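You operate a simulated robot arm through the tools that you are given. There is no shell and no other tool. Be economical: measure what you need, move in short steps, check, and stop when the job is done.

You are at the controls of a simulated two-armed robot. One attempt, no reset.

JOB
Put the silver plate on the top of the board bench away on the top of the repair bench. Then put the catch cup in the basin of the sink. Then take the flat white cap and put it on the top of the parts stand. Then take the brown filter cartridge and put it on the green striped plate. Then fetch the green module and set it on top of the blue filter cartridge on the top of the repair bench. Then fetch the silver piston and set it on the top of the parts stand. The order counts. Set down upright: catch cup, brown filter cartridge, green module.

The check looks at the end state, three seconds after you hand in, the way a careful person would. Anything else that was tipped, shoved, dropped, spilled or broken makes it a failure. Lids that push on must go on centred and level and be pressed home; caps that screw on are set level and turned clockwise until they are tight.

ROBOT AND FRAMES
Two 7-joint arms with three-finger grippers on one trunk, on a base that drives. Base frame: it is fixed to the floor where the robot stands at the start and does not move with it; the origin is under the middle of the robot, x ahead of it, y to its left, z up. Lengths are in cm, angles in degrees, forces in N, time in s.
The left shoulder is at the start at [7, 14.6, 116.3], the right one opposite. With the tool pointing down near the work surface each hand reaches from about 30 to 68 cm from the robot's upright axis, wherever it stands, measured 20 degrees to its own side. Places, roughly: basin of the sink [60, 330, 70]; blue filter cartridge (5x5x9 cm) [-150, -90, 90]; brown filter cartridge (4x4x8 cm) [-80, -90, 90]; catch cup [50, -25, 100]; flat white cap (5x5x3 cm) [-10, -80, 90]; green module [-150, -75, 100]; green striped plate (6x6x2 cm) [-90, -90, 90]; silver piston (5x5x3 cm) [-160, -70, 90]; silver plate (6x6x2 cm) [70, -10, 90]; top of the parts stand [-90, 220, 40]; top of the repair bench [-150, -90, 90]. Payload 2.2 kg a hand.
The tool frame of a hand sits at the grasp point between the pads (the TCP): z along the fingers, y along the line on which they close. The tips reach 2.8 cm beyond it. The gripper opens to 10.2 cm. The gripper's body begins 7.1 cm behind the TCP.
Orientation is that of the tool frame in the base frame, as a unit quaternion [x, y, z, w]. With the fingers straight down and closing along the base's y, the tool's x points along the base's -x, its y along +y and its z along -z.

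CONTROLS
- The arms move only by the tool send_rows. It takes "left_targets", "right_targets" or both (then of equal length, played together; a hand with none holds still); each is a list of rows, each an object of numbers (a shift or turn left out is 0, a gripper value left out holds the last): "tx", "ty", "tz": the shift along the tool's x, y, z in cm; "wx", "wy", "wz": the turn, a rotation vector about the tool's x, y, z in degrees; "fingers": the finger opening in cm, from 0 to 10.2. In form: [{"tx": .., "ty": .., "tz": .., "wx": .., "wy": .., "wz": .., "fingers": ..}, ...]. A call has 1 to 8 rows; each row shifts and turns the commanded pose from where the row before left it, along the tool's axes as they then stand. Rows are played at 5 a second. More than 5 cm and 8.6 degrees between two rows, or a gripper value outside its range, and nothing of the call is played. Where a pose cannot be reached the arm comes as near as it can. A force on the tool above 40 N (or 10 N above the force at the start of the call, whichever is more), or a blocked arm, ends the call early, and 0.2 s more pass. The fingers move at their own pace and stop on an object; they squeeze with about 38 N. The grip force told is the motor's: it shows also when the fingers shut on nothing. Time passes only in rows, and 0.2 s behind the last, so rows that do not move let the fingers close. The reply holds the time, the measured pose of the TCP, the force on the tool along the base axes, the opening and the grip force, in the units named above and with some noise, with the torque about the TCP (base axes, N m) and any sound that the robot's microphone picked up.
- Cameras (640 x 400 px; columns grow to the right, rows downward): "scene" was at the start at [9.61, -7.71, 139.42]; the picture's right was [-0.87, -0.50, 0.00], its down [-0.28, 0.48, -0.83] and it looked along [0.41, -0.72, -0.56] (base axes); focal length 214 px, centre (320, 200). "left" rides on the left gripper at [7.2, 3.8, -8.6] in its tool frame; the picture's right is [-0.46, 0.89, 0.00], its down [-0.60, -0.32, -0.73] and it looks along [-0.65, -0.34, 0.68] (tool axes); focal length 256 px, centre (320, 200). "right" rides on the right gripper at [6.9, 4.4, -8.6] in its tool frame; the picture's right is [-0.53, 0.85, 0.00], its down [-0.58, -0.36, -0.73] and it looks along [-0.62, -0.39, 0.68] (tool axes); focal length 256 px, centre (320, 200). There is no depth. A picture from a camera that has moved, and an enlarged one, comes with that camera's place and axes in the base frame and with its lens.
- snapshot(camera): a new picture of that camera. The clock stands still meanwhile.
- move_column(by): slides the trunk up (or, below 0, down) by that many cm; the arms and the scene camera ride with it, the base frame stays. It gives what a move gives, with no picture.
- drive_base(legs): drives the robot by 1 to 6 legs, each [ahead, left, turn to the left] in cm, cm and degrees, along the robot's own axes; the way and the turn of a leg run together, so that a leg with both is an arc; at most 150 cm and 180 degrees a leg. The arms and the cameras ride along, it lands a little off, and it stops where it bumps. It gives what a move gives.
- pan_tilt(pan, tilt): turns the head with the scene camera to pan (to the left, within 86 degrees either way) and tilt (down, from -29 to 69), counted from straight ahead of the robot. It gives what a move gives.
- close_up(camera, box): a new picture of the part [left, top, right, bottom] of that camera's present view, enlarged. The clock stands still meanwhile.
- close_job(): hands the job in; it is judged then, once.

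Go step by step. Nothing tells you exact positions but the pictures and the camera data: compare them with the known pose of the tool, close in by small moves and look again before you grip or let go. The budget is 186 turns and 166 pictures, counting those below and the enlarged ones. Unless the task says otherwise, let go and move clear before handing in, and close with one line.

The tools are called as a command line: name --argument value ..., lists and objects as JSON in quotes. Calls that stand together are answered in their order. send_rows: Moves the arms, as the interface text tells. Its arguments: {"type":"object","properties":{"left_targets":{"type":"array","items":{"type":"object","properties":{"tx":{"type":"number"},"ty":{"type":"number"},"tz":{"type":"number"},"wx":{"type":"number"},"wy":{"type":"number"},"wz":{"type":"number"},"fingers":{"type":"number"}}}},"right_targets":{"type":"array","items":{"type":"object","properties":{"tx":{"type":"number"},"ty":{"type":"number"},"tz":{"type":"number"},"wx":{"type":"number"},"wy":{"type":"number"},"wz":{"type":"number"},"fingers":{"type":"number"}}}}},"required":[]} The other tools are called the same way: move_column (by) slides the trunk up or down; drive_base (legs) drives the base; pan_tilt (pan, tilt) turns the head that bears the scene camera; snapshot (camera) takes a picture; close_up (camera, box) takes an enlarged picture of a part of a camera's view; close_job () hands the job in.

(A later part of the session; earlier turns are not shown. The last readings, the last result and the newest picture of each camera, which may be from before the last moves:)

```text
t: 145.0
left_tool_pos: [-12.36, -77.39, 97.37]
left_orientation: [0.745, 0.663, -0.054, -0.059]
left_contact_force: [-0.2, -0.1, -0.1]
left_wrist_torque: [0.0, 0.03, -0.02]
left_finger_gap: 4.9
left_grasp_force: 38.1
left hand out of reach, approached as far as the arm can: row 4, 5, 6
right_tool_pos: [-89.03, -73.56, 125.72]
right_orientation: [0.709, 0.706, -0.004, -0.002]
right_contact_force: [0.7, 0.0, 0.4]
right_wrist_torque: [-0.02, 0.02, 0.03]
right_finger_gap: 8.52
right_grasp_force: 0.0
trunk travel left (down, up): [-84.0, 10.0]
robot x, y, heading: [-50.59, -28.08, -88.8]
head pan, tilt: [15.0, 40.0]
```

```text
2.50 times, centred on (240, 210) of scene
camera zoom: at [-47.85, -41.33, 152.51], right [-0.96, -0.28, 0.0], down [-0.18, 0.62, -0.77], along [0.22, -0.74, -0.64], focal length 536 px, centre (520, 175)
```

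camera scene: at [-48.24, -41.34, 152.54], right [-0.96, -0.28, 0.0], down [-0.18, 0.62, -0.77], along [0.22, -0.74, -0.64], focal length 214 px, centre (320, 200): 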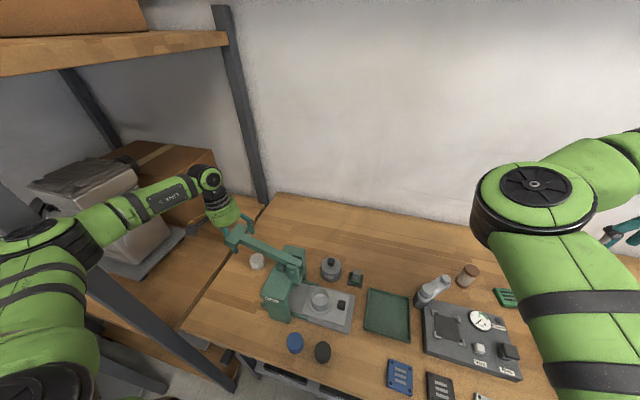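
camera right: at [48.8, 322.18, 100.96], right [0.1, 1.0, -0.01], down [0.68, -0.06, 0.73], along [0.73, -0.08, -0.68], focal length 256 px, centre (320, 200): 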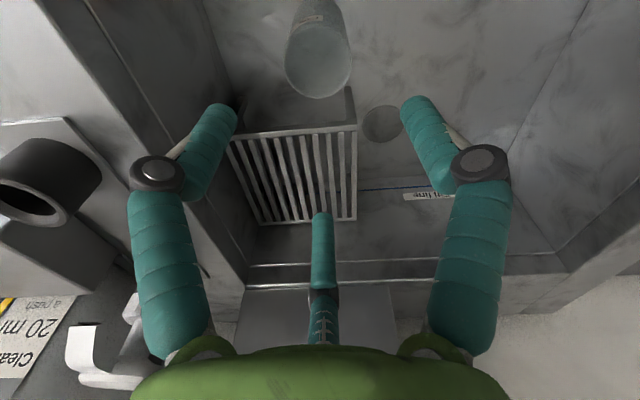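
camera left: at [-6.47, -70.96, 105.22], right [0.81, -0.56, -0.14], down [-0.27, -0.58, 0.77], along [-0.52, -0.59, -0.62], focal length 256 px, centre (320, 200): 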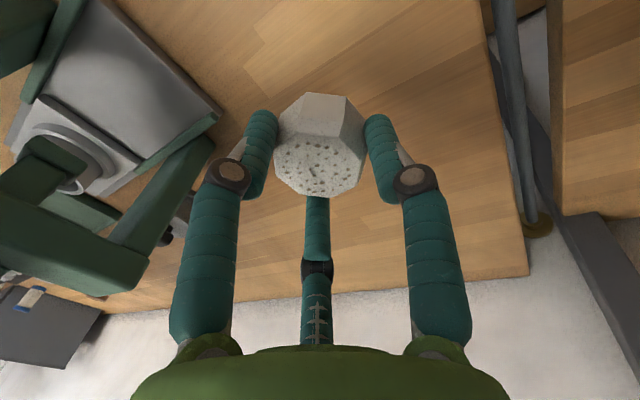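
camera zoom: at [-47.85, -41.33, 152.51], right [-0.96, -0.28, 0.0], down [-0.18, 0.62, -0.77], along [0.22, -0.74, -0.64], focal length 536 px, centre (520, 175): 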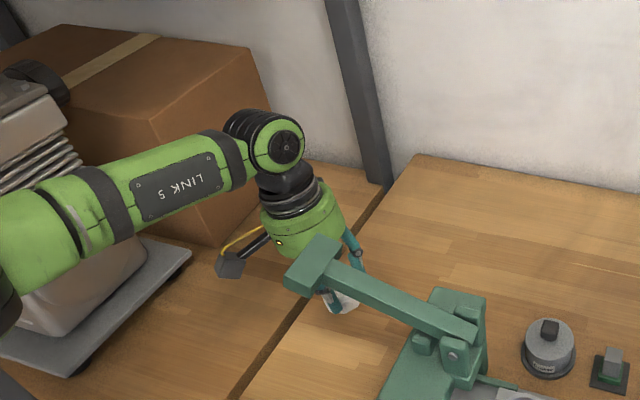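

Slide diagonally (back 3, left 3.5), then back out.

drive_base --legs '[[-2.5, 3.5, 0], [-40, 0, 0]]'

snapshot --camera "left"

snapshot --camera "scene"

```text
t: 146.0
left_tool_pos: [-12.16, -75.8, 97.42]
left_orientation: [0.756, 0.651, -0.048, -0.06]
left_contact_force: [-0.6, -0.4, -0.8]
left_wrist_torque: [0.0, -0.03, 0.0]
left_finger_gap: 4.89
left_grasp_force: 38.0
right_tool_pos: [-87.86, -71.15, 125.06]
right_orientation: [0.712, 0.702, 0.001, 0.003]
right_contact_force: [0.1, 0.2, -0.1]
right_wrist_torque: [-0.04, 0.03, 0.02]
right_finger_gap: 8.51
right_grasp_force: 0.0
trunk travel left (down, up): [-84.0, 10.0]
robot x, y, heading: [-47.43, -26.04, -89.3]
head pan, tilt: [15.0, 40.0]
stopped in leg 1: the robot was blocked; the commanded pose is now the measured one
```

```text
69 pictures are left
camera left: at [-6.02, -69.49, 105.4], right [0.8, -0.59, -0.14], down [-0.29, -0.57, 0.77], along [-0.53, -0.57, -0.62], focal length 256 px, centre (320, 200)
```

left: 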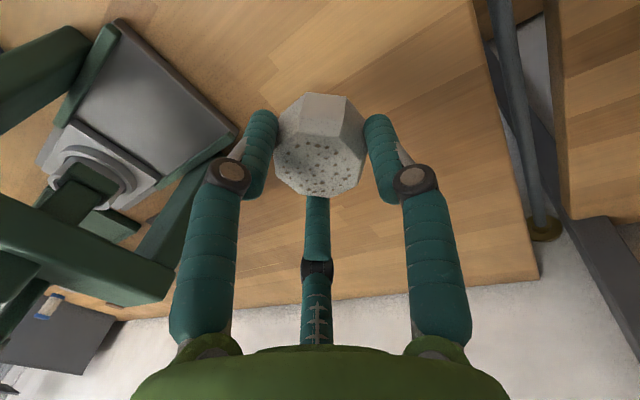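

```text
68 pictures are left
camera scene: at [-46.69, -39.25, 152.54], right [-0.96, -0.27, -0.01], down [-0.17, 0.62, -0.77], along [0.22, -0.74, -0.64], focal length 214 px, centre (320, 200)
```

scene: 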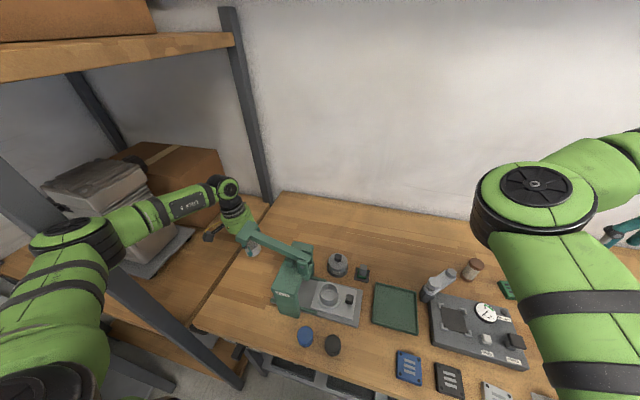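

The elbow likely touched the rack post. I'll turn left a few degrees while backing, which swings the hand away from the lever and the elbow away from the post.

drive_base --legs '[[-2, -0.5, 6]]'

snapshot --camera "left"

```text
t: 147.1
left_tool_pos: [-10.45, -70.96, 97.74]
left_orientation: [0.738, 0.669, -0.062, -0.06]
left_contact_force: [-0.5, 0.4, -0.6]
left_wrist_torque: [0.0, -0.02, 0.01]
left_finger_gap: 4.85
left_grasp_force: 37.8
right_tool_pos: [-83.96, -72.69, 125.2]
right_orientation: [0.675, 0.737, 0.0, 0.004]
right_contact_force: [-0.3, 0.3, -0.1]
right_wrist_torque: [-0.06, 0.03, 0.02]
right_finger_gap: 8.5
right_grasp_force: 0.1
trunk travel left (down, up): [-84.0, 10.0]
robot x, y, heading: [-48.43, -23.81, -83.6]
head pan, tilt: [15.0, 40.0]
stopped in leg 1: the robot was blocked; the commanded pose is now the measured one
```

```text
67 pictures are left
camera left: at [-4.63, -64.3, 105.55], right [0.82, -0.55, -0.15], down [-0.24, -0.57, 0.78], along [-0.51, -0.61, -0.61], focal length 256 px, centre (320, 200)
```

left: 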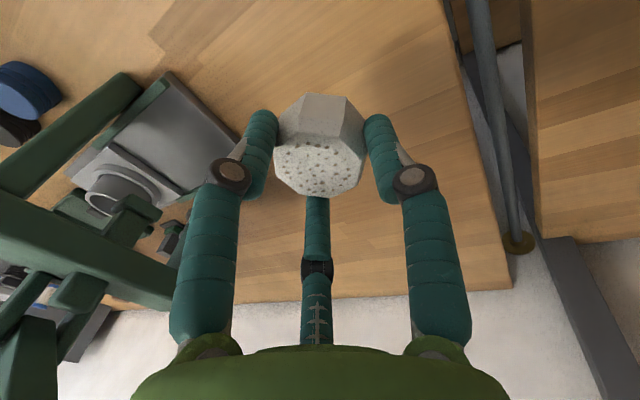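

Hand is now clear to the +x side of the lever; back straight out.

drive_base --legs '[[-12, 0, 0], [-30, 0, 0]]'

snapshot --camera "scene"

```text
t: 149.9
left_tool_pos: [-13.3, -29.06, 97.04]
left_orientation: [0.733, 0.674, -0.063, -0.065]
left_contact_force: [0.3, -0.2, -0.8]
left_wrist_torque: [0.02, 0.01, 0.01]
left_finger_gap: 4.9
left_grasp_force: 38.2
right_tool_pos: [-87.09, -31.41, 125.6]
right_orientation: [0.675, 0.738, -0.004, -0.003]
right_contact_force: [0.1, -0.1, 0.3]
right_wrist_torque: [0.06, -0.01, 0.02]
right_finger_gap: 8.5
right_grasp_force: 0.1
trunk travel left (down, up): [-84.0, 10.0]
robot x, y, heading: [-52.78, 17.74, -83.5]
head pan, tilt: [15.0, 40.0]
```

```text
66 pictures are left
camera scene: at [-49.0, 4.35, 152.48], right [-0.93, -0.37, 0.0], down [-0.24, 0.6, -0.76], along [0.28, -0.71, -0.64], focal length 214 px, centre (320, 200)
```

scene: 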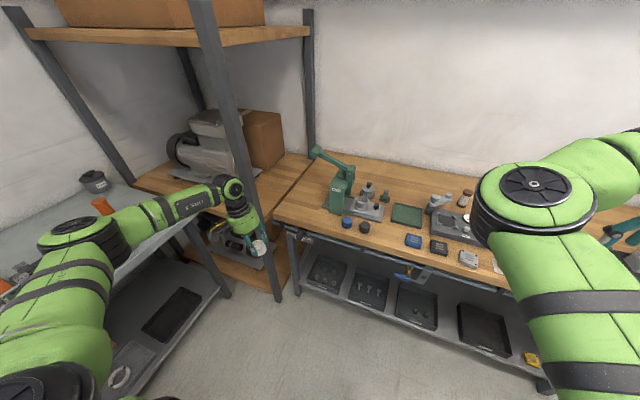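

Out safely with the cap. The parts stand should be near (-90, 220, 40), past the tub; I'll go via the corridor and look.

send_rows --left_targets '[{"tz": -4, "wx": -4}, {"tz": -4, "wx": -5}, {"tz": -4}]'

drive_base --legs '[[0, 0, 173.5], [0, -28, 0], [150, 0, 0], [40, 0, 0]]'

pan_tilt --pan 70 --tilt 40

snapshot --camera "scene"

```text
t: 150.8
left_tool_pos: [-11.94, -28.88, 109.16]
left_orientation: [0.735, 0.678, -0.012, -0.006]
left_contact_force: [0.5, 0.4, 0.6]
left_wrist_torque: [0.01, 0.02, -0.03]
left_finger_gap: 4.84
left_grasp_force: 38.1
right_tool_pos: [-86.95, -31.08, 125.78]
right_orientation: [0.674, 0.739, -0.005, 0.0]
right_contact_force: [-0.1, 0.7, 0.2]
right_wrist_torque: [-0.03, -0.02, 0.04]
right_finger_gap: 8.51
right_grasp_force: 0.1
trunk travel left (down, up): [-84.0, 10.0]
robot x, y, heading: [-52.85, 17.61, -83.3]
head pan, tilt: [15.0, 40.0]
```

```text
t: 169.0
left_tool_pos: [-61.02, 260.03, 109.19]
left_orientation: [-0.633, 0.774, -0.007, 0.012]
left_contact_force: [-0.4, -0.3, -0.7]
left_wrist_torque: [-0.01, -0.01, 0.03]
left_finger_gap: 4.82
left_grasp_force: 38.1
right_tool_pos: [13.68, 253.52, 125.84]
right_orientation: [-0.698, 0.716, 0.0, 0.005]
right_contact_force: [-0.1, 1.1, 0.2]
right_wrist_torque: [0.0, 0.0, -0.01]
right_finger_gap: 8.47
right_grasp_force: 0.0
trunk travel left (down, up): [-84.0, 10.0]
robot x, y, heading: [-26.19, 209.2, 89.7]
head pan, tilt: [15.0, 40.0]
```

```text
t: 170.2
left_tool_pos: [-61.01, 260.12, 109.01]
left_orientation: [-0.633, 0.774, -0.006, 0.011]
left_contact_force: [-0.1, -0.5, -1.5]
left_wrist_torque: [0.01, -0.01, 0.02]
left_finger_gap: 4.79
left_grasp_force: 37.8
right_tool_pos: [13.64, 253.56, 125.74]
right_orientation: [-0.698, 0.716, -0.001, 0.006]
right_contact_force: [0.3, -0.2, 0.2]
right_wrist_torque: [-0.03, -0.01, 0.02]
right_finger_gap: 8.48
right_grasp_force: 0.1
trunk travel left (down, up): [-84.0, 10.0]
robot x, y, heading: [-25.78, 209.41, 89.7]
head pan, tilt: [70.0, 40.0]
```

```text
65 pictures are left
camera scene: at [-33.6, 217.18, 152.51], right [0.34, 0.94, 0.0], down [0.6, -0.22, -0.77], along [-0.72, 0.26, -0.64], focal length 214 px, centre (320, 200)
```

scene: 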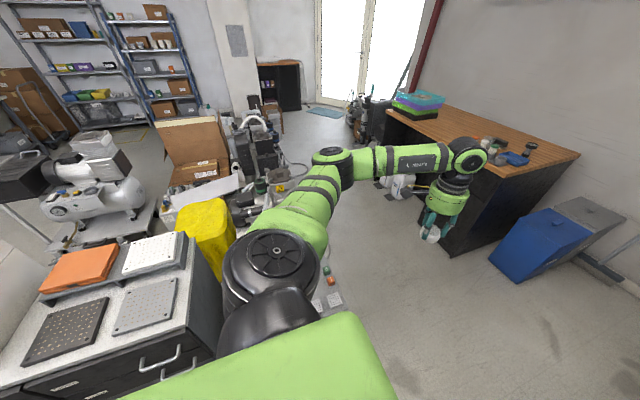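

Turn left 90° to face the stand and look down.

drive_base --legs '[[0, 0, 90]]'

pan_tilt --pan 0 --tilt 50

snapshot --camera "scene"

```text
t: 174.5
left_tool_pos: [-76.54, 173.76, 109.1]
left_orientation: [0.995, -0.096, -0.003, -0.013]
left_contact_force: [-0.2, -0.3, -1.1]
left_wrist_torque: [-0.04, -0.01, 0.01]
left_finger_gap: 4.83
left_grasp_force: 37.9
right_tool_pos: [-70.62, 248.55, 125.77]
right_orientation: [1.0, -0.01, -0.002, -0.005]
right_contact_force: [-0.2, -0.4, 0.5]
right_wrist_torque: [-0.02, 0.01, -0.03]
right_finger_gap: 8.5
right_grasp_force: 0.1
trunk travel left (down, up): [-84.0, 10.0]
robot x, y, heading: [-25.54, 209.73, -179.5]
head pan, tilt: [70.0, 40.0]
```

```text
t: 175.9
left_tool_pos: [-76.53, 173.74, 109.0]
left_orientation: [0.995, -0.096, -0.003, -0.013]
left_contact_force: [0.5, 0.3, -0.5]
left_wrist_torque: [-0.05, -0.01, 0.01]
left_finger_gap: 4.81
left_grasp_force: 38.3
right_tool_pos: [-70.56, 248.56, 125.78]
right_orientation: [1.0, -0.01, -0.002, -0.005]
right_contact_force: [-0.3, -0.3, 0.6]
right_wrist_torque: [0.0, 0.02, 0.03]
right_finger_gap: 8.51
right_grasp_force: 0.1
trunk travel left (down, up): [-84.0, 10.0]
robot x, y, heading: [-26.0, 209.13, -179.8]
head pan, tilt: [0.0, 50.0]
```

```text
64 pictures are left
camera scene: at [-38.34, 209.18, 151.09], right [-0.01, 1.0, 0.0], down [0.77, 0.0, -0.64], along [-0.64, 0.0, -0.77], focal length 214 px, centre (320, 200)
```

scene: 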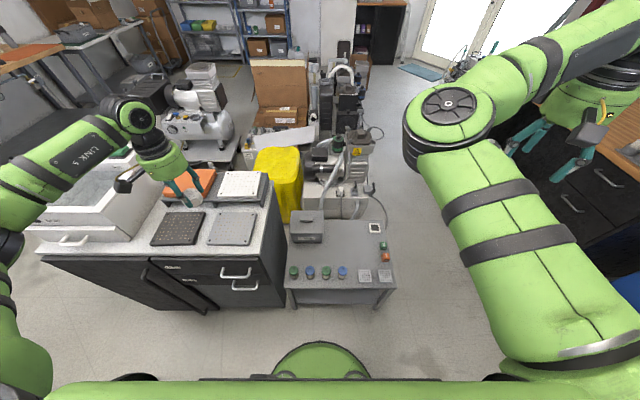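

The parts stand is the low grey table; a free area in its centre is near (-93, 224). Zoom in.

close_up --camera "scene" --box '[260, 190, 420, 310]'

```text
3.33 times, centred on (340, 250) of scene
camera zoom: at [-38.34, 209.18, 151.09], right [-0.01, 1.0, 0.0], down [0.77, 0.0, -0.64], along [-0.64, 0.0, -0.77], focal length 715 px, centre (253, 33)
```

zoom: 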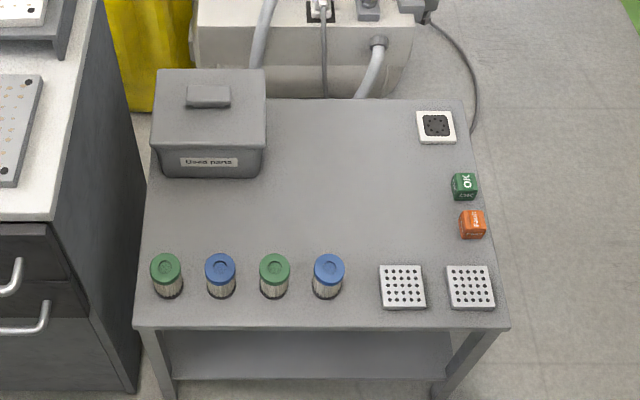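

I'll position the robot in front of the stand at (-50, 242), then bring the left hand over (-96, 228).

drive_base --legs '[[0, -33, 0], [23, 0, 0]]'

send_rows --left_targets '[{"ty": -4.3}, {"ty": -4.3}, {"ty": -4.3}, {"ty": -4.3}, {"ty": -4.3, "wx": 4}, {"wx": 3.4}]'

snapshot --camera "scene"

snapshot --camera "left"

```text
t: 179.5
left_tool_pos: [-93.04, 206.05, 109.19]
left_orientation: [0.996, -0.091, -0.003, -0.012]
left_contact_force: [0.6, 0.2, -0.3]
left_wrist_torque: [0.01, 0.02, -0.02]
left_finger_gap: 4.82
left_grasp_force: 37.7
right_tool_pos: [-87.56, 280.97, 125.84]
right_orientation: [1.0, -0.008, -0.005, -0.003]
right_contact_force: [-0.1, 0.0, -0.1]
right_wrist_torque: [0.01, 0.05, 0.01]
right_finger_gap: 8.49
right_grasp_force: 0.1
trunk travel left (down, up): [-84.0, 10.0]
robot x, y, heading: [-43.23, 241.64, -179.3]
head pan, tilt: [0.0, 50.0]
stopped in leg 2: the robot was blocked; the commanded pose is now the measured one
```

```text
t: 180.9
left_tool_pos: [-89.32, 227.1, 109.43]
left_orientation: [0.993, -0.092, 0.003, -0.078]
left_contact_force: [0.7, -0.3, -1.5]
left_wrist_torque: [0.01, 0.0, -0.02]
left_finger_gap: 4.82
left_grasp_force: 37.8
right_tool_pos: [-87.9, 280.69, 125.64]
right_orientation: [1.0, -0.007, -0.002, -0.004]
right_contact_force: [0.5, -0.3, 1.3]
right_wrist_torque: [0.04, 0.0, 0.03]
right_finger_gap: 8.5
right_grasp_force: 0.1
trunk travel left (down, up): [-84.0, 10.0]
robot x, y, heading: [-42.72, 242.18, -179.4]
head pan, tilt: [0.0, 50.0]
```

```text
62 pictures are left
camera scene: at [-55.33, 241.61, 151.1], right [-0.01, 1.0, 0.0], down [0.77, 0.01, -0.64], along [-0.64, -0.01, -0.77], focal length 214 px, centre (320, 200)
```

scene: 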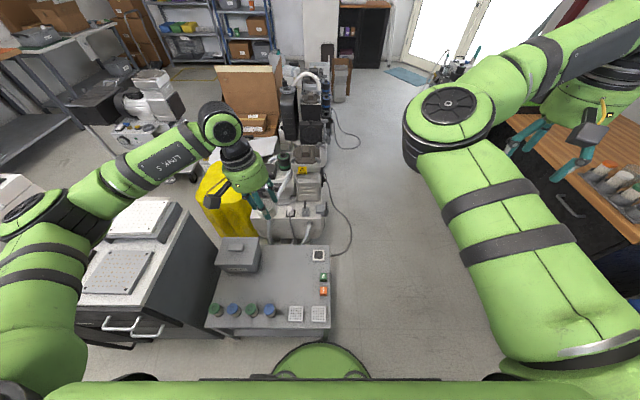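

```text
61 pictures are left
camera left: at [-83.05, 220.66, 117.4], right [-0.62, -0.77, -0.13], down [-0.55, 0.31, 0.78], along [-0.56, 0.55, -0.62], focal length 256 px, centre (320, 200)
```

left: 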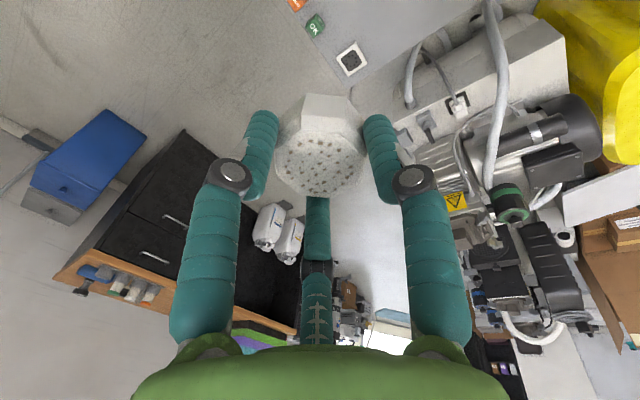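

Free spot around (-92, 226) is right under the hand. Back off 1 cm from the stand, nudge, and lower the trunk.

drive_base --legs '[[-1, 0, 0]]'

send_rows --left_targets '[{"tx": -3.2}]'

move_column --by -45

snapshot --camera "scene"

snapshot --camera "left"

```text
t: 181.7
left_tool_pos: [-88.55, 227.24, 109.46]
left_orientation: [0.993, -0.092, 0.005, -0.076]
left_contact_force: [0.1, -0.2, -0.8]
left_wrist_torque: [0.0, -0.04, -0.03]
left_finger_gap: 4.83
left_grasp_force: 37.9
right_tool_pos: [-87.11, 280.95, 125.61]
right_orientation: [1.0, -0.007, -0.001, -0.005]
right_contact_force: [-0.1, 0.2, -0.4]
right_wrist_torque: [-0.02, -0.06, 0.0]
right_finger_gap: 8.49
right_grasp_force: 0.0
trunk travel left (down, up): [-84.0, 10.0]
robot x, y, heading: [-41.91, 241.94, -179.4]
head pan, tilt: [0.0, 50.0]
```

```text
t: 182.1
left_tool_pos: [-91.53, 227.76, 109.53]
left_orientation: [0.993, -0.092, 0.003, -0.076]
left_contact_force: [-0.4, -0.3, -1.4]
left_wrist_torque: [0.03, -0.02, 0.02]
left_finger_gap: 4.81
left_grasp_force: 38.1
right_tool_pos: [-86.97, 281.05, 125.77]
right_orientation: [1.0, -0.006, -0.003, -0.004]
right_contact_force: [-0.5, 0.4, 0.2]
right_wrist_torque: [0.0, 0.0, 0.03]
right_finger_gap: 8.51
right_grasp_force: 0.1
trunk travel left (down, up): [-84.0, 10.0]
robot x, y, heading: [-42.07, 242.1, -179.4]
head pan, tilt: [0.0, 50.0]
```

```text
refused: -45 is not a number from -40 to 40
```

```text
60 pictures are left
camera scene: at [-54.42, 241.92, 151.09], right [-0.01, 1.0, 0.0], down [0.77, 0.01, -0.64], along [-0.64, -0.01, -0.77], focal length 214 px, centre (320, 200)
```

scene: 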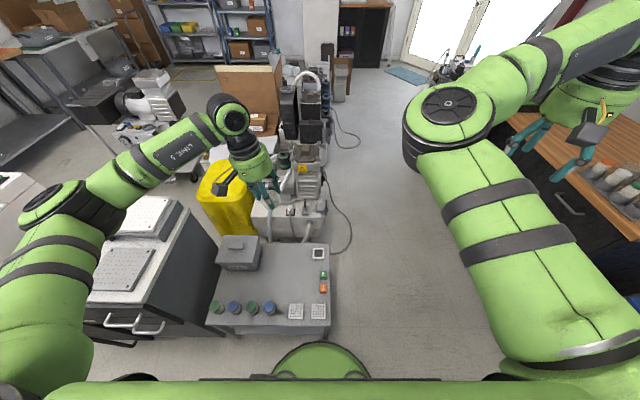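

```text
59 pictures are left
camera left: at [-85.37, 221.37, 117.41], right [-0.62, -0.78, -0.13], down [-0.55, 0.31, 0.77], along [-0.56, 0.55, -0.62], focal length 256 px, centre (320, 200)
```

left: 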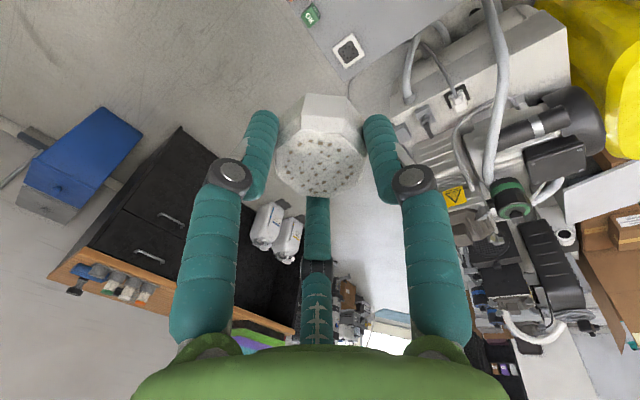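

move_column --by -40

snapshot --camera "scene"

```text
t: 185.9
left_tool_pos: [-91.55, 227.7, 69.45]
left_orientation: [0.993, -0.091, 0.004, -0.077]
left_contact_force: [0.0, -0.4, -0.9]
left_wrist_torque: [-0.02, 0.01, 0.01]
left_finger_gap: 4.81
left_grasp_force: 38.4
right_tool_pos: [-86.93, 280.87, 85.66]
right_orientation: [1.0, -0.006, -0.003, -0.004]
right_contact_force: [-0.2, -1.0, 0.2]
right_wrist_torque: [0.01, -0.03, 0.02]
right_finger_gap: 8.49
right_grasp_force: 0.1
trunk travel left (down, up): [-44.0, 50.0]
robot x, y, heading: [-41.94, 242.31, -179.3]
head pan, tilt: [0.0, 50.0]
```

```text
58 pictures are left
camera scene: at [-54.38, 241.81, 111.1], right [-0.01, 1.0, 0.0], down [0.77, 0.01, -0.64], along [-0.64, -0.01, -0.77], focal length 214 px, centre (320, 200)
```

scene: 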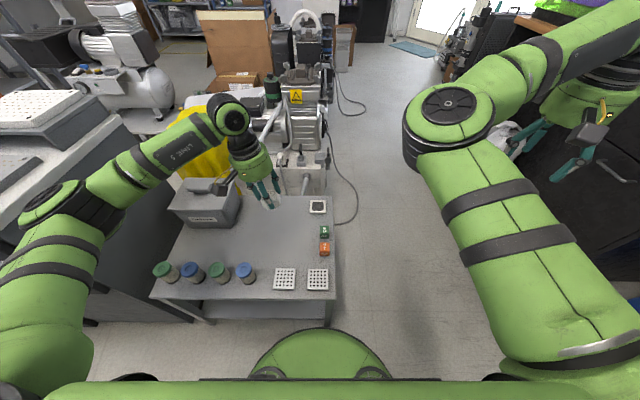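

move_column --by -22

snapshot --camera "left"

snapshot --camera "scene"

```text
t: 188.2
left_tool_pos: [-91.6, 227.76, 48.2]
left_orientation: [0.993, -0.091, -0.004, -0.078]
left_contact_force: [-3.7, -0.4, 36.3]
left_wrist_torque: [-0.8, -0.05, -0.09]
left_finger_gap: 4.9
left_grasp_force: 38.0
right_tool_pos: [-86.58, 280.91, 63.87]
right_orientation: [1.0, -0.007, -0.004, -0.004]
right_contact_force: [0.1, -0.6, 0.6]
right_wrist_torque: [-0.02, -0.04, 0.01]
right_finger_gap: 8.48
right_grasp_force: 0.0
trunk travel left (down, up): [-22.0, 72.0]
robot x, y, heading: [-41.77, 242.06, -178.9]
head pan, tilt: [0.0, 50.0]
```

```text
57 pictures are left
camera left: at [-85.3, 221.37, 55.99], right [-0.62, -0.78, -0.12], down [-0.54, 0.31, 0.78], along [-0.57, 0.55, -0.61], focal length 256 px, centre (320, 200)
```

left: 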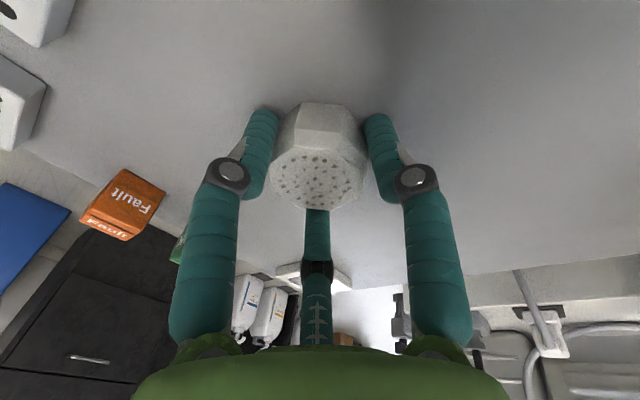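

```text
56 pictures are left
camera scene: at [-54.08, 241.92, 89.18], right [-0.01, 1.0, 0.0], down [0.76, 0.01, -0.65], along [-0.65, -0.01, -0.76], focal length 214 px, centre (320, 200)
```

scene: 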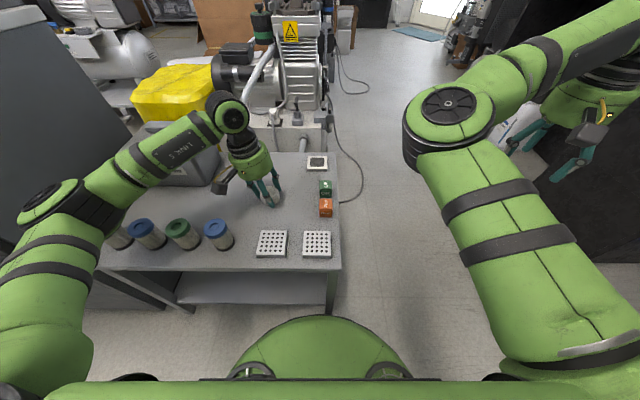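

The cap is already touching the stand top (36 N). Ease off, then release and rise.

send_rows --left_targets '[{"tz": -0.4}, {}]'

```text
t: 188.8
left_tool_pos: [-91.63, 227.8, 48.21]
left_orientation: [0.993, -0.093, 0.0, -0.077]
left_contact_force: [-6.8, 4.4, 22.0]
left_wrist_torque: [-0.51, 0.3, -0.24]
left_finger_gap: 4.9
left_grasp_force: 38.2
right_tool_pos: [-86.78, 281.03, 63.76]
right_orientation: [1.0, -0.008, -0.003, -0.004]
right_contact_force: [0.0, -0.1, -1.1]
right_wrist_torque: [0.01, -0.01, 0.0]
right_finger_gap: 8.49
right_grasp_force: 0.2
trunk travel left (down, up): [-22.0, 72.0]
robot x, y, heading: [-42.11, 241.92, -179.4]
head pan, tilt: [0.0, 50.0]
```

send_rows --left_targets '[{"tz": -0.35}, {"fingers": 5.5}, {"fingers": 7}, {"fingers": 8}, {}, {"tz": -2}, {"tz": -4}, {"tz": -4}]'

snapshot --camera "left"

```text
t: 190.6
left_tool_pos: [-91.71, 226.05, 58.16]
left_orientation: [0.993, -0.092, 0.004, -0.075]
left_contact_force: [0.0, -0.2, 0.8]
left_wrist_torque: [0.02, 0.03, -0.01]
left_finger_gap: 8.03
left_grasp_force: 0.0
right_tool_pos: [-86.92, 280.9, 63.76]
right_orientation: [1.0, -0.007, -0.003, -0.003]
right_contact_force: [-0.5, -0.1, 0.4]
right_wrist_torque: [0.01, 0.02, -0.02]
right_finger_gap: 8.49
right_grasp_force: 0.1
trunk travel left (down, up): [-22.0, 72.0]
robot x, y, heading: [-41.65, 242.13, -179.3]
head pan, tilt: [0.0, 50.0]
```

```text
55 pictures are left
camera left: at [-85.53, 219.68, 66.05], right [-0.62, -0.77, -0.13], down [-0.55, 0.31, 0.78], along [-0.56, 0.55, -0.62], focal length 256 px, centre (320, 200)
```

left: 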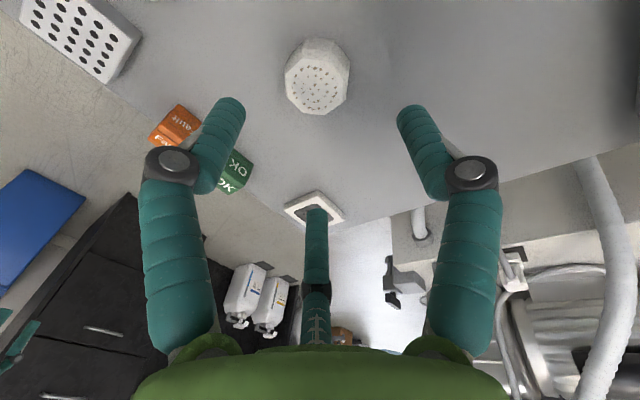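

The cap sits flat on the stand. Next the brown cartridge: straighten the hand, raise the trunk, and drive back to the repair bench.

send_rows --left_targets '[{"tz": -4}, {"tz": -4}, {"wx": -4.3}, {"wx": -4.3}]'

move_column --by 40

drive_base --legs '[[-20, 0, 0], [0, 0, 90], [148, 0, 0], [85, 0, 0], [0, -70, 0]]'

pan_tilt --pan 0 --tilt 35

snapshot --camera "scene"

```text
t: 191.6
left_tool_pos: [-91.99, 224.88, 65.99]
left_orientation: [0.996, -0.092, -0.003, -0.001]
left_contact_force: [0.3, 0.9, -0.2]
left_wrist_torque: [0.02, 0.01, 0.03]
left_finger_gap: 8.01
left_grasp_force: 0.1
right_tool_pos: [-86.9, 280.86, 63.82]
right_orientation: [1.0, -0.006, -0.003, -0.003]
right_contact_force: [0.7, -0.4, -0.1]
right_wrist_torque: [0.01, -0.01, -0.02]
right_finger_gap: 8.5
right_grasp_force: 0.1
trunk travel left (down, up): [-22.0, 72.0]
robot x, y, heading: [-42.2, 242.1, -179.4]
head pan, tilt: [0.0, 50.0]
```

```text
t: 195.4
left_tool_pos: [-91.98, 224.84, 106.08]
left_orientation: [0.996, -0.092, -0.003, -0.002]
left_contact_force: [-0.1, 0.1, 0.3]
left_wrist_torque: [0.01, -0.02, -0.03]
left_finger_gap: 8.0
left_grasp_force: 0.1
right_tool_pos: [-86.87, 280.96, 103.87]
right_orientation: [1.0, -0.006, -0.002, -0.003]
right_contact_force: [-1.2, 0.7, -0.4]
right_wrist_torque: [0.04, 0.02, 0.01]
right_finger_gap: 8.51
right_grasp_force: 0.1
trunk travel left (down, up): [-62.0, 32.0]
robot x, y, heading: [-42.16, 241.96, -179.0]
head pan, tilt: [0.0, 50.0]
```

```text
t: 215.3
left_tool_pos: [-69.5, -42.62, 106.03]
left_orientation: [0.766, 0.643, -0.004, 0.001]
left_contact_force: [0.8, 0.4, -0.6]
left_wrist_torque: [0.02, -0.01, 0.03]
left_finger_gap: 8.02
left_grasp_force: 0.1
right_tool_pos: [-125.5, -38.0, 103.83]
right_orientation: [0.708, 0.706, -0.005, -0.001]
right_contact_force: [-0.2, 0.8, 0.4]
right_wrist_torque: [0.03, 0.01, 0.0]
right_finger_gap: 8.5
right_grasp_force: 0.0
trunk travel left (down, up): [-62.0, 32.0]
robot x, y, heading: [-87.15, 6.89, -88.8]
head pan, tilt: [0.0, 50.0]
```

```text
t: 216.1
left_tool_pos: [-69.49, -42.53, 106.1]
left_orientation: [0.766, 0.643, -0.004, 0.0]
left_contact_force: [0.6, 1.1, 1.2]
left_wrist_torque: [0.03, -0.01, -0.01]
left_finger_gap: 8.0
left_grasp_force: 0.1
right_tool_pos: [-125.52, -37.95, 103.69]
right_orientation: [0.708, 0.706, -0.004, -0.001]
right_contact_force: [0.1, 0.2, 0.3]
right_wrist_torque: [0.0, 0.01, -0.01]
right_finger_gap: 8.5
right_grasp_force: 0.0
trunk travel left (down, up): [-62.0, 32.0]
robot x, y, heading: [-86.86, 7.62, -88.8]
head pan, tilt: [0.0, 35.0]
```

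```text
54 pictures are left
camera scene: at [-86.67, -6.5, 131.26], right [-1.0, -0.02, 0.0], down [-0.01, 0.57, -0.82], along [0.02, -0.82, -0.57], focal length 214 px, centre (320, 200)
```

scene: 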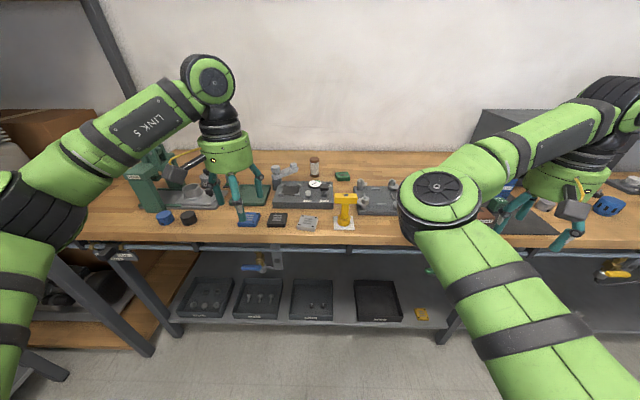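

Brown cartridge stands near (-81.6, -90), green striped plate near (-94.7, -88.5). Raise the trunk to standard height and drive in.

move_column --by 8

drive_base --legs '[[33, 0, 0]]'

send_rows --left_targets '[{"ty": -3, "tx": -1}, {"ty": -3, "tx": -1}, {"ty": -3, "tx": -1}]'

snapshot --camera "left"

```text
t: 217.3
left_tool_pos: [-69.5, -42.67, 114.03]
left_orientation: [0.766, 0.643, -0.004, 0.001]
left_contact_force: [0.2, 0.2, -0.4]
left_wrist_torque: [-0.03, -0.05, 0.04]
left_finger_gap: 8.0
left_grasp_force: 0.0
right_tool_pos: [-125.53, -38.25, 111.68]
right_orientation: [0.709, 0.705, -0.004, 0.0]
right_contact_force: [-0.3, -0.4, 0.3]
right_wrist_torque: [0.01, 0.0, -0.02]
right_finger_gap: 8.49
right_grasp_force: 0.2
trunk travel left (down, up): [-70.0, 24.0]
robot x, y, heading: [-87.35, 7.32, -88.9]
head pan, tilt: [0.0, 35.0]
```

```text
t: 219.5
left_tool_pos: [-68.46, -75.06, 114.03]
left_orientation: [0.764, 0.645, -0.004, 0.003]
left_contact_force: [0.5, -0.1, 0.0]
left_wrist_torque: [0.0, 0.0, -0.02]
left_finger_gap: 8.01
left_grasp_force: 0.1
right_tool_pos: [-124.59, -70.81, 111.85]
right_orientation: [0.707, 0.708, -0.005, 0.0]
right_contact_force: [0.6, 0.7, -0.7]
right_wrist_torque: [-0.03, -0.01, 0.01]
right_finger_gap: 8.51
right_grasp_force: 0.1
trunk travel left (down, up): [-70.0, 24.0]
robot x, y, heading: [-86.29, -25.36, -88.3]
head pan, tilt: [0.0, 35.0]
```

```text
t: 220.3
left_tool_pos: [-78.04, -76.58, 114.1]
left_orientation: [0.764, 0.645, -0.003, 0.001]
left_contact_force: [-0.2, -0.2, -0.1]
left_wrist_torque: [0.03, -0.03, -0.04]
left_finger_gap: 7.99
left_grasp_force: 0.0
right_tool_pos: [-124.77, -70.88, 111.71]
right_orientation: [0.707, 0.707, -0.005, 0.0]
right_contact_force: [-0.9, -0.6, -0.4]
right_wrist_torque: [-0.02, -0.01, 0.07]
right_finger_gap: 8.49
right_grasp_force: 0.0
trunk travel left (down, up): [-70.0, 24.0]
robot x, y, heading: [-86.62, -25.54, -88.5]
head pan, tilt: [0.0, 35.0]
```

```text
53 pictures are left
camera left: at [-73.12, -70.21, 122.69], right [0.8, -0.61, 0.0], down [-0.41, -0.54, 0.74], along [-0.45, -0.59, -0.68], focal length 256 px, centre (320, 200)
```

left: 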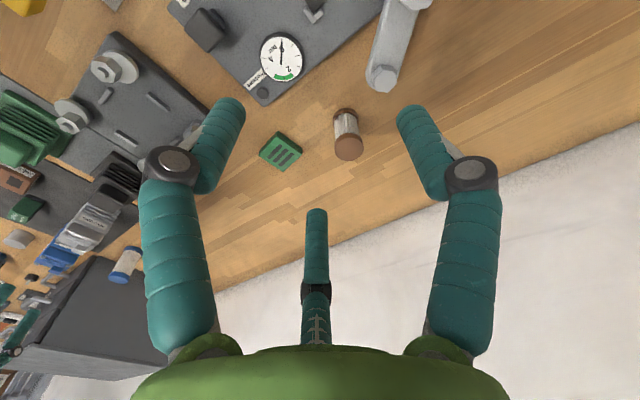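

Cartridge base at (-82.5, -88.7), top ≈95. Drive 3 cm closer, lower, and extend.

drive_base --legs '[[3, 0, 0]]'

send_rows --left_targets '[{"tz": 4}, {"tz": 4, "ty": -1}, {"tz": 2, "ty": -1.9, "tx": -2}, {"tx": -3}, {"tx": -3}, {"tx": -1.5}]'

snapshot --camera "left"

```text
t: 221.3
left_tool_pos: [-77.91, -79.68, 114.06]
left_orientation: [0.764, 0.645, -0.003, 0.0]
left_contact_force: [0.3, -1.2, -0.7]
left_wrist_torque: [0.06, 0.02, 0.02]
left_finger_gap: 8.0
left_grasp_force: 0.1
right_tool_pos: [-124.48, -74.07, 111.72]
right_orientation: [0.707, 0.707, -0.004, -0.001]
right_contact_force: [-0.3, -0.4, -0.4]
right_wrist_torque: [0.04, 0.02, -0.02]
right_finger_gap: 8.52
right_grasp_force: 0.1
trunk travel left (down, up): [-70.0, 24.0]
robot x, y, heading: [-86.31, -28.37, -88.5]
head pan, tilt: [0.0, 35.0]
stopped in leg 1: the robot was blocked; the commanded pose is now the measured one
```

```text
t: 222.7
left_tool_pos: [-82.39, -88.3, 104.36]
left_orientation: [0.764, 0.645, -0.003, 0.002]
left_contact_force: [0.8, -0.2, 0.3]
left_wrist_torque: [-0.02, -0.05, 0.0]
left_finger_gap: 7.97
left_grasp_force: 0.0
right_tool_pos: [-124.68, -73.75, 111.77]
right_orientation: [0.706, 0.708, -0.005, 0.001]
right_contact_force: [0.3, -0.8, -0.3]
right_wrist_torque: [-0.03, -0.02, -0.01]
right_finger_gap: 8.51
right_grasp_force: 0.0
trunk travel left (down, up): [-70.0, 24.0]
robot x, y, heading: [-86.02, -28.21, -88.7]
head pan, tilt: [0.0, 35.0]
```

```text
52 pictures are left
camera left: at [-77.48, -81.85, 112.88], right [0.79, -0.61, 0.0], down [-0.41, -0.53, 0.74], along [-0.45, -0.59, -0.68], focal length 256 px, centre (320, 200)
```

left: 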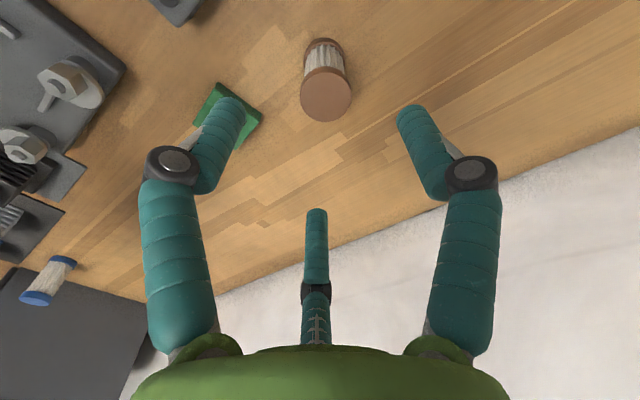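

Aligned within 0.6 cm. Adjust, descend and close.

send_rows --left_targets '[{"tx": -0.6, "tz": 3}, {"tz": 4}, {"tz": 4}, {"tz": 2.3}, {"fingers": 6}, {"fingers": 4}, {"fingers": 2}, {}]'

snapshot --camera "left"

```text
t: 224.5
left_tool_pos: [-82.35, -88.99, 90.96]
left_orientation: [0.764, 0.645, -0.003, 0.002]
left_contact_force: [1.1, -0.6, 0.4]
left_wrist_torque: [-0.02, -0.01, 0.01]
left_finger_gap: 3.64
left_grasp_force: 38.1
right_tool_pos: [-124.58, -73.68, 111.68]
right_orientation: [0.706, 0.708, -0.004, -0.002]
right_contact_force: [-0.7, 0.2, 0.0]
right_wrist_torque: [-0.03, -0.02, -0.02]
right_finger_gap: 8.5
right_grasp_force: 0.1
trunk travel left (down, up): [-70.0, 24.0]
robot x, y, heading: [-86.17, -28.51, -88.6]
head pan, tilt: [0.0, 35.0]
```

```text
51 pictures are left
camera left: at [-77.51, -82.51, 99.49], right [0.79, -0.61, 0.0], down [-0.41, -0.54, 0.74], along [-0.45, -0.59, -0.68], focal length 256 px, centre (320, 200)
```

left: 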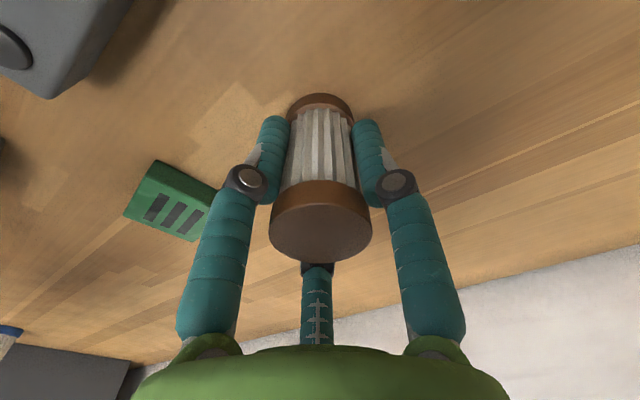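

Gripped. Plate centre is (-94.3, -87.1). Lift 6 cm and strafe the base 12 cm right.

send_rows --left_targets '[{"tz": -2}, {"tz": -3}, {"tz": -2}]'

drive_base --legs '[[-0.7, 0, 0], [0, -12, 0]]'

snapshot --camera "left"

close_up --camera "scene" --box '[220, 100, 420, 240]'

```text
t: 225.3
left_tool_pos: [-82.39, -88.88, 98.11]
left_orientation: [0.765, 0.644, -0.004, 0.002]
left_contact_force: [-0.4, 0.1, -1.1]
left_wrist_torque: [0.02, 0.03, 0.03]
left_finger_gap: 3.67
left_grasp_force: 37.9
right_tool_pos: [-124.58, -73.68, 111.84]
right_orientation: [0.706, 0.708, -0.005, 0.0]
right_contact_force: [-0.9, -0.5, 0.6]
right_wrist_torque: [-0.03, -0.01, 0.0]
right_finger_gap: 8.49
right_grasp_force: 0.2
trunk travel left (down, up): [-70.0, 24.0]
robot x, y, heading: [-85.8, -28.32, -88.6]
head pan, tilt: [0.0, 35.0]
```

```text
t: 226.8
left_tool_pos: [-94.15, -88.62, 98.01]
left_orientation: [0.764, 0.645, -0.004, 0.002]
left_contact_force: [0.7, 0.1, -0.8]
left_wrist_torque: [-0.03, 0.0, 0.03]
left_finger_gap: 3.67
left_grasp_force: 38.4
right_tool_pos: [-136.2, -73.33, 111.92]
right_orientation: [0.706, 0.709, -0.005, -0.001]
right_contact_force: [-0.5, -0.2, -0.5]
right_wrist_torque: [0.01, 0.01, 0.0]
right_finger_gap: 8.51
right_grasp_force: 0.1
trunk travel left (down, up): [-70.0, 24.0]
robot x, y, heading: [-98.11, -27.97, -88.5]
head pan, tilt: [0.0, 35.0]
```

```text
50 pictures are left
camera left: at [-89.14, -82.07, 106.56], right [0.8, -0.61, 0.0], down [-0.41, -0.54, 0.74], along [-0.45, -0.59, -0.68], focal length 256 px, centre (320, 200)
```

left: 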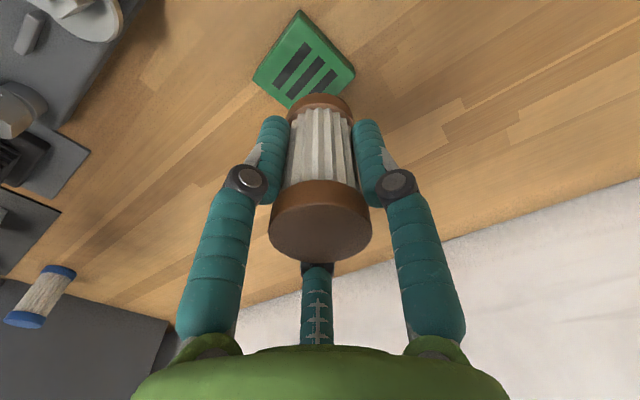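

```text
2.86 times, centred on (320, 170) of scene
camera zoom: at [-97.37, -41.54, 139.27], right [-1.0, -0.03, 0.0], down [-0.02, 0.57, -0.82], along [0.02, -0.82, -0.57], focal length 613 px, centre (320, 286)
```

zoom: 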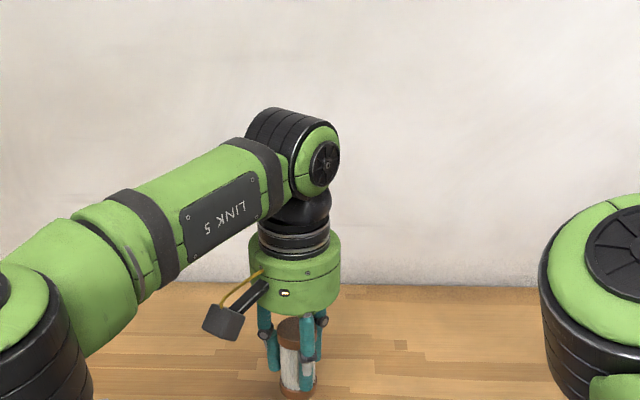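

Shift 1.6 cm to centre over the plate and lower.

send_rows --left_targets '[{"tx": 1.6, "ty": -0.4}, {"tz": 2}, {"tz": 1.8}]'

snapshot --camera "left"

```text
t: 227.6
left_tool_pos: [-94.42, -86.83, 94.14]
left_orientation: [0.764, 0.645, -0.003, 0.001]
left_contact_force: [0.0, 0.0, -0.5]
left_wrist_torque: [0.01, 0.0, -0.01]
left_finger_gap: 3.65
left_grasp_force: 38.2
right_tool_pos: [-136.27, -73.44, 111.7]
right_orientation: [0.706, 0.708, -0.005, 0.001]
right_contact_force: [1.0, -0.2, -0.7]
right_wrist_torque: [0.02, -0.01, -0.01]
right_finger_gap: 8.48
right_grasp_force: 0.1
trunk travel left (down, up): [-70.0, 24.0]
robot x, y, heading: [-98.11, -27.8, -88.3]
head pan, tilt: [0.0, 35.0]
```

```text
48 pictures are left
camera left: at [-89.45, -80.53, 102.69], right [0.8, -0.61, 0.0], down [-0.41, -0.54, 0.74], along [-0.45, -0.59, -0.68], focal length 256 px, centre (320, 200)
```

left: 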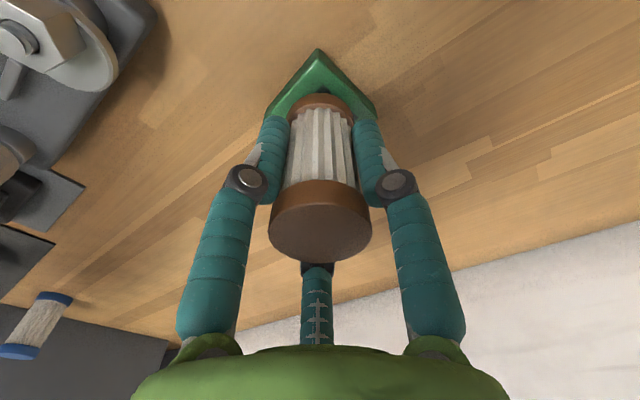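

Centred. Lower in small steps until contact.

send_rows --left_targets '[{"tx": -0.25, "tz": 0.5}, {"tz": 0.4}, {"tz": 0.3}]'

```text
t: 228.4
left_tool_pos: [-94.41, -87.23, 92.81]
left_orientation: [0.764, 0.645, -0.004, 0.002]
left_contact_force: [0.6, 0.5, -0.9]
left_wrist_torque: [-0.01, -0.02, -0.01]
left_finger_gap: 3.67
left_grasp_force: 38.1
right_tool_pos: [-136.3, -73.34, 111.78]
right_orientation: [0.706, 0.708, -0.005, -0.001]
right_contact_force: [0.0, 0.3, 0.2]
right_wrist_torque: [-0.01, -0.01, 0.03]
right_finger_gap: 8.49
right_grasp_force: 0.2
trunk travel left (down, up): [-70.0, 24.0]
robot x, y, heading: [-97.89, -27.75, -88.5]
head pan, tilt: [0.0, 35.0]
```

send_rows --left_targets '[{"tz": 0.3}, {"tz": 0.3}]'

```text
t: 229.0
left_tool_pos: [-94.42, -87.18, 92.65]
left_orientation: [0.764, 0.646, -0.006, 0.004]
left_contact_force: [1.3, -1.6, 15.0]
left_wrist_torque: [0.13, -0.11, -0.04]
left_finger_gap: 3.67
left_grasp_force: 37.6
right_tool_pos: [-136.27, -73.19, 111.92]
right_orientation: [0.706, 0.708, -0.005, 0.001]
right_contact_force: [0.3, -0.7, 0.0]
right_wrist_torque: [0.04, -0.03, 0.0]
right_finger_gap: 8.52
right_grasp_force: 0.1
trunk travel left (down, up): [-70.0, 24.0]
robot x, y, heading: [-98.15, -27.66, -88.4]
head pan, tilt: [0.0, 35.0]
```

Contact. Ease off, open and rise.

send_rows --left_targets '[{"tz": -0.3}, {"fingers": 4.5}, {"fingers": 6}, {"fingers": 7.5}, {}, {"tz": -3}, {"tz": -4}, {"tz": -4}]'

snapshot --camera "left"

snapshot --camera "right"

```text
t: 230.8
left_tool_pos: [-94.48, -87.0, 103.83]
left_orientation: [0.765, 0.645, -0.005, 0.002]
left_contact_force: [-0.1, 0.4, 0.2]
left_wrist_torque: [-0.01, 0.02, 0.01]
left_finger_gap: 7.51
left_grasp_force: 0.0
right_tool_pos: [-136.45, -73.25, 111.86]
right_orientation: [0.705, 0.709, -0.004, 0.001]
right_contact_force: [1.0, -1.1, -0.1]
right_wrist_torque: [-0.02, -0.02, -0.03]
right_finger_gap: 8.5
right_grasp_force: 0.1
trunk travel left (down, up): [-70.0, 24.0]
robot x, y, heading: [-98.09, -27.84, -88.8]
head pan, tilt: [0.0, 35.0]
```

```text
47 pictures are left
camera left: at [-89.48, -80.56, 112.43], right [0.79, -0.61, 0.0], down [-0.41, -0.54, 0.74], along [-0.45, -0.59, -0.68], focal length 256 px, centre (320, 200)
```

left: 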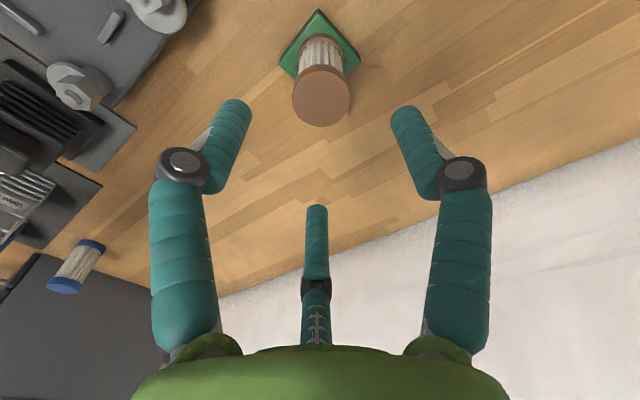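

```text
46 pictures are left
camera right: at [-132.0, -66.22, 120.23], right [0.85, -0.53, 0.0], down [-0.36, -0.57, 0.74], along [-0.39, -0.62, -0.67], focal length 256 px, centre (320, 200)
```

right: 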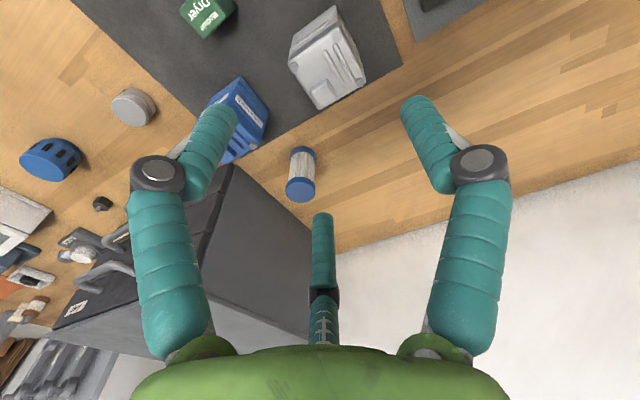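

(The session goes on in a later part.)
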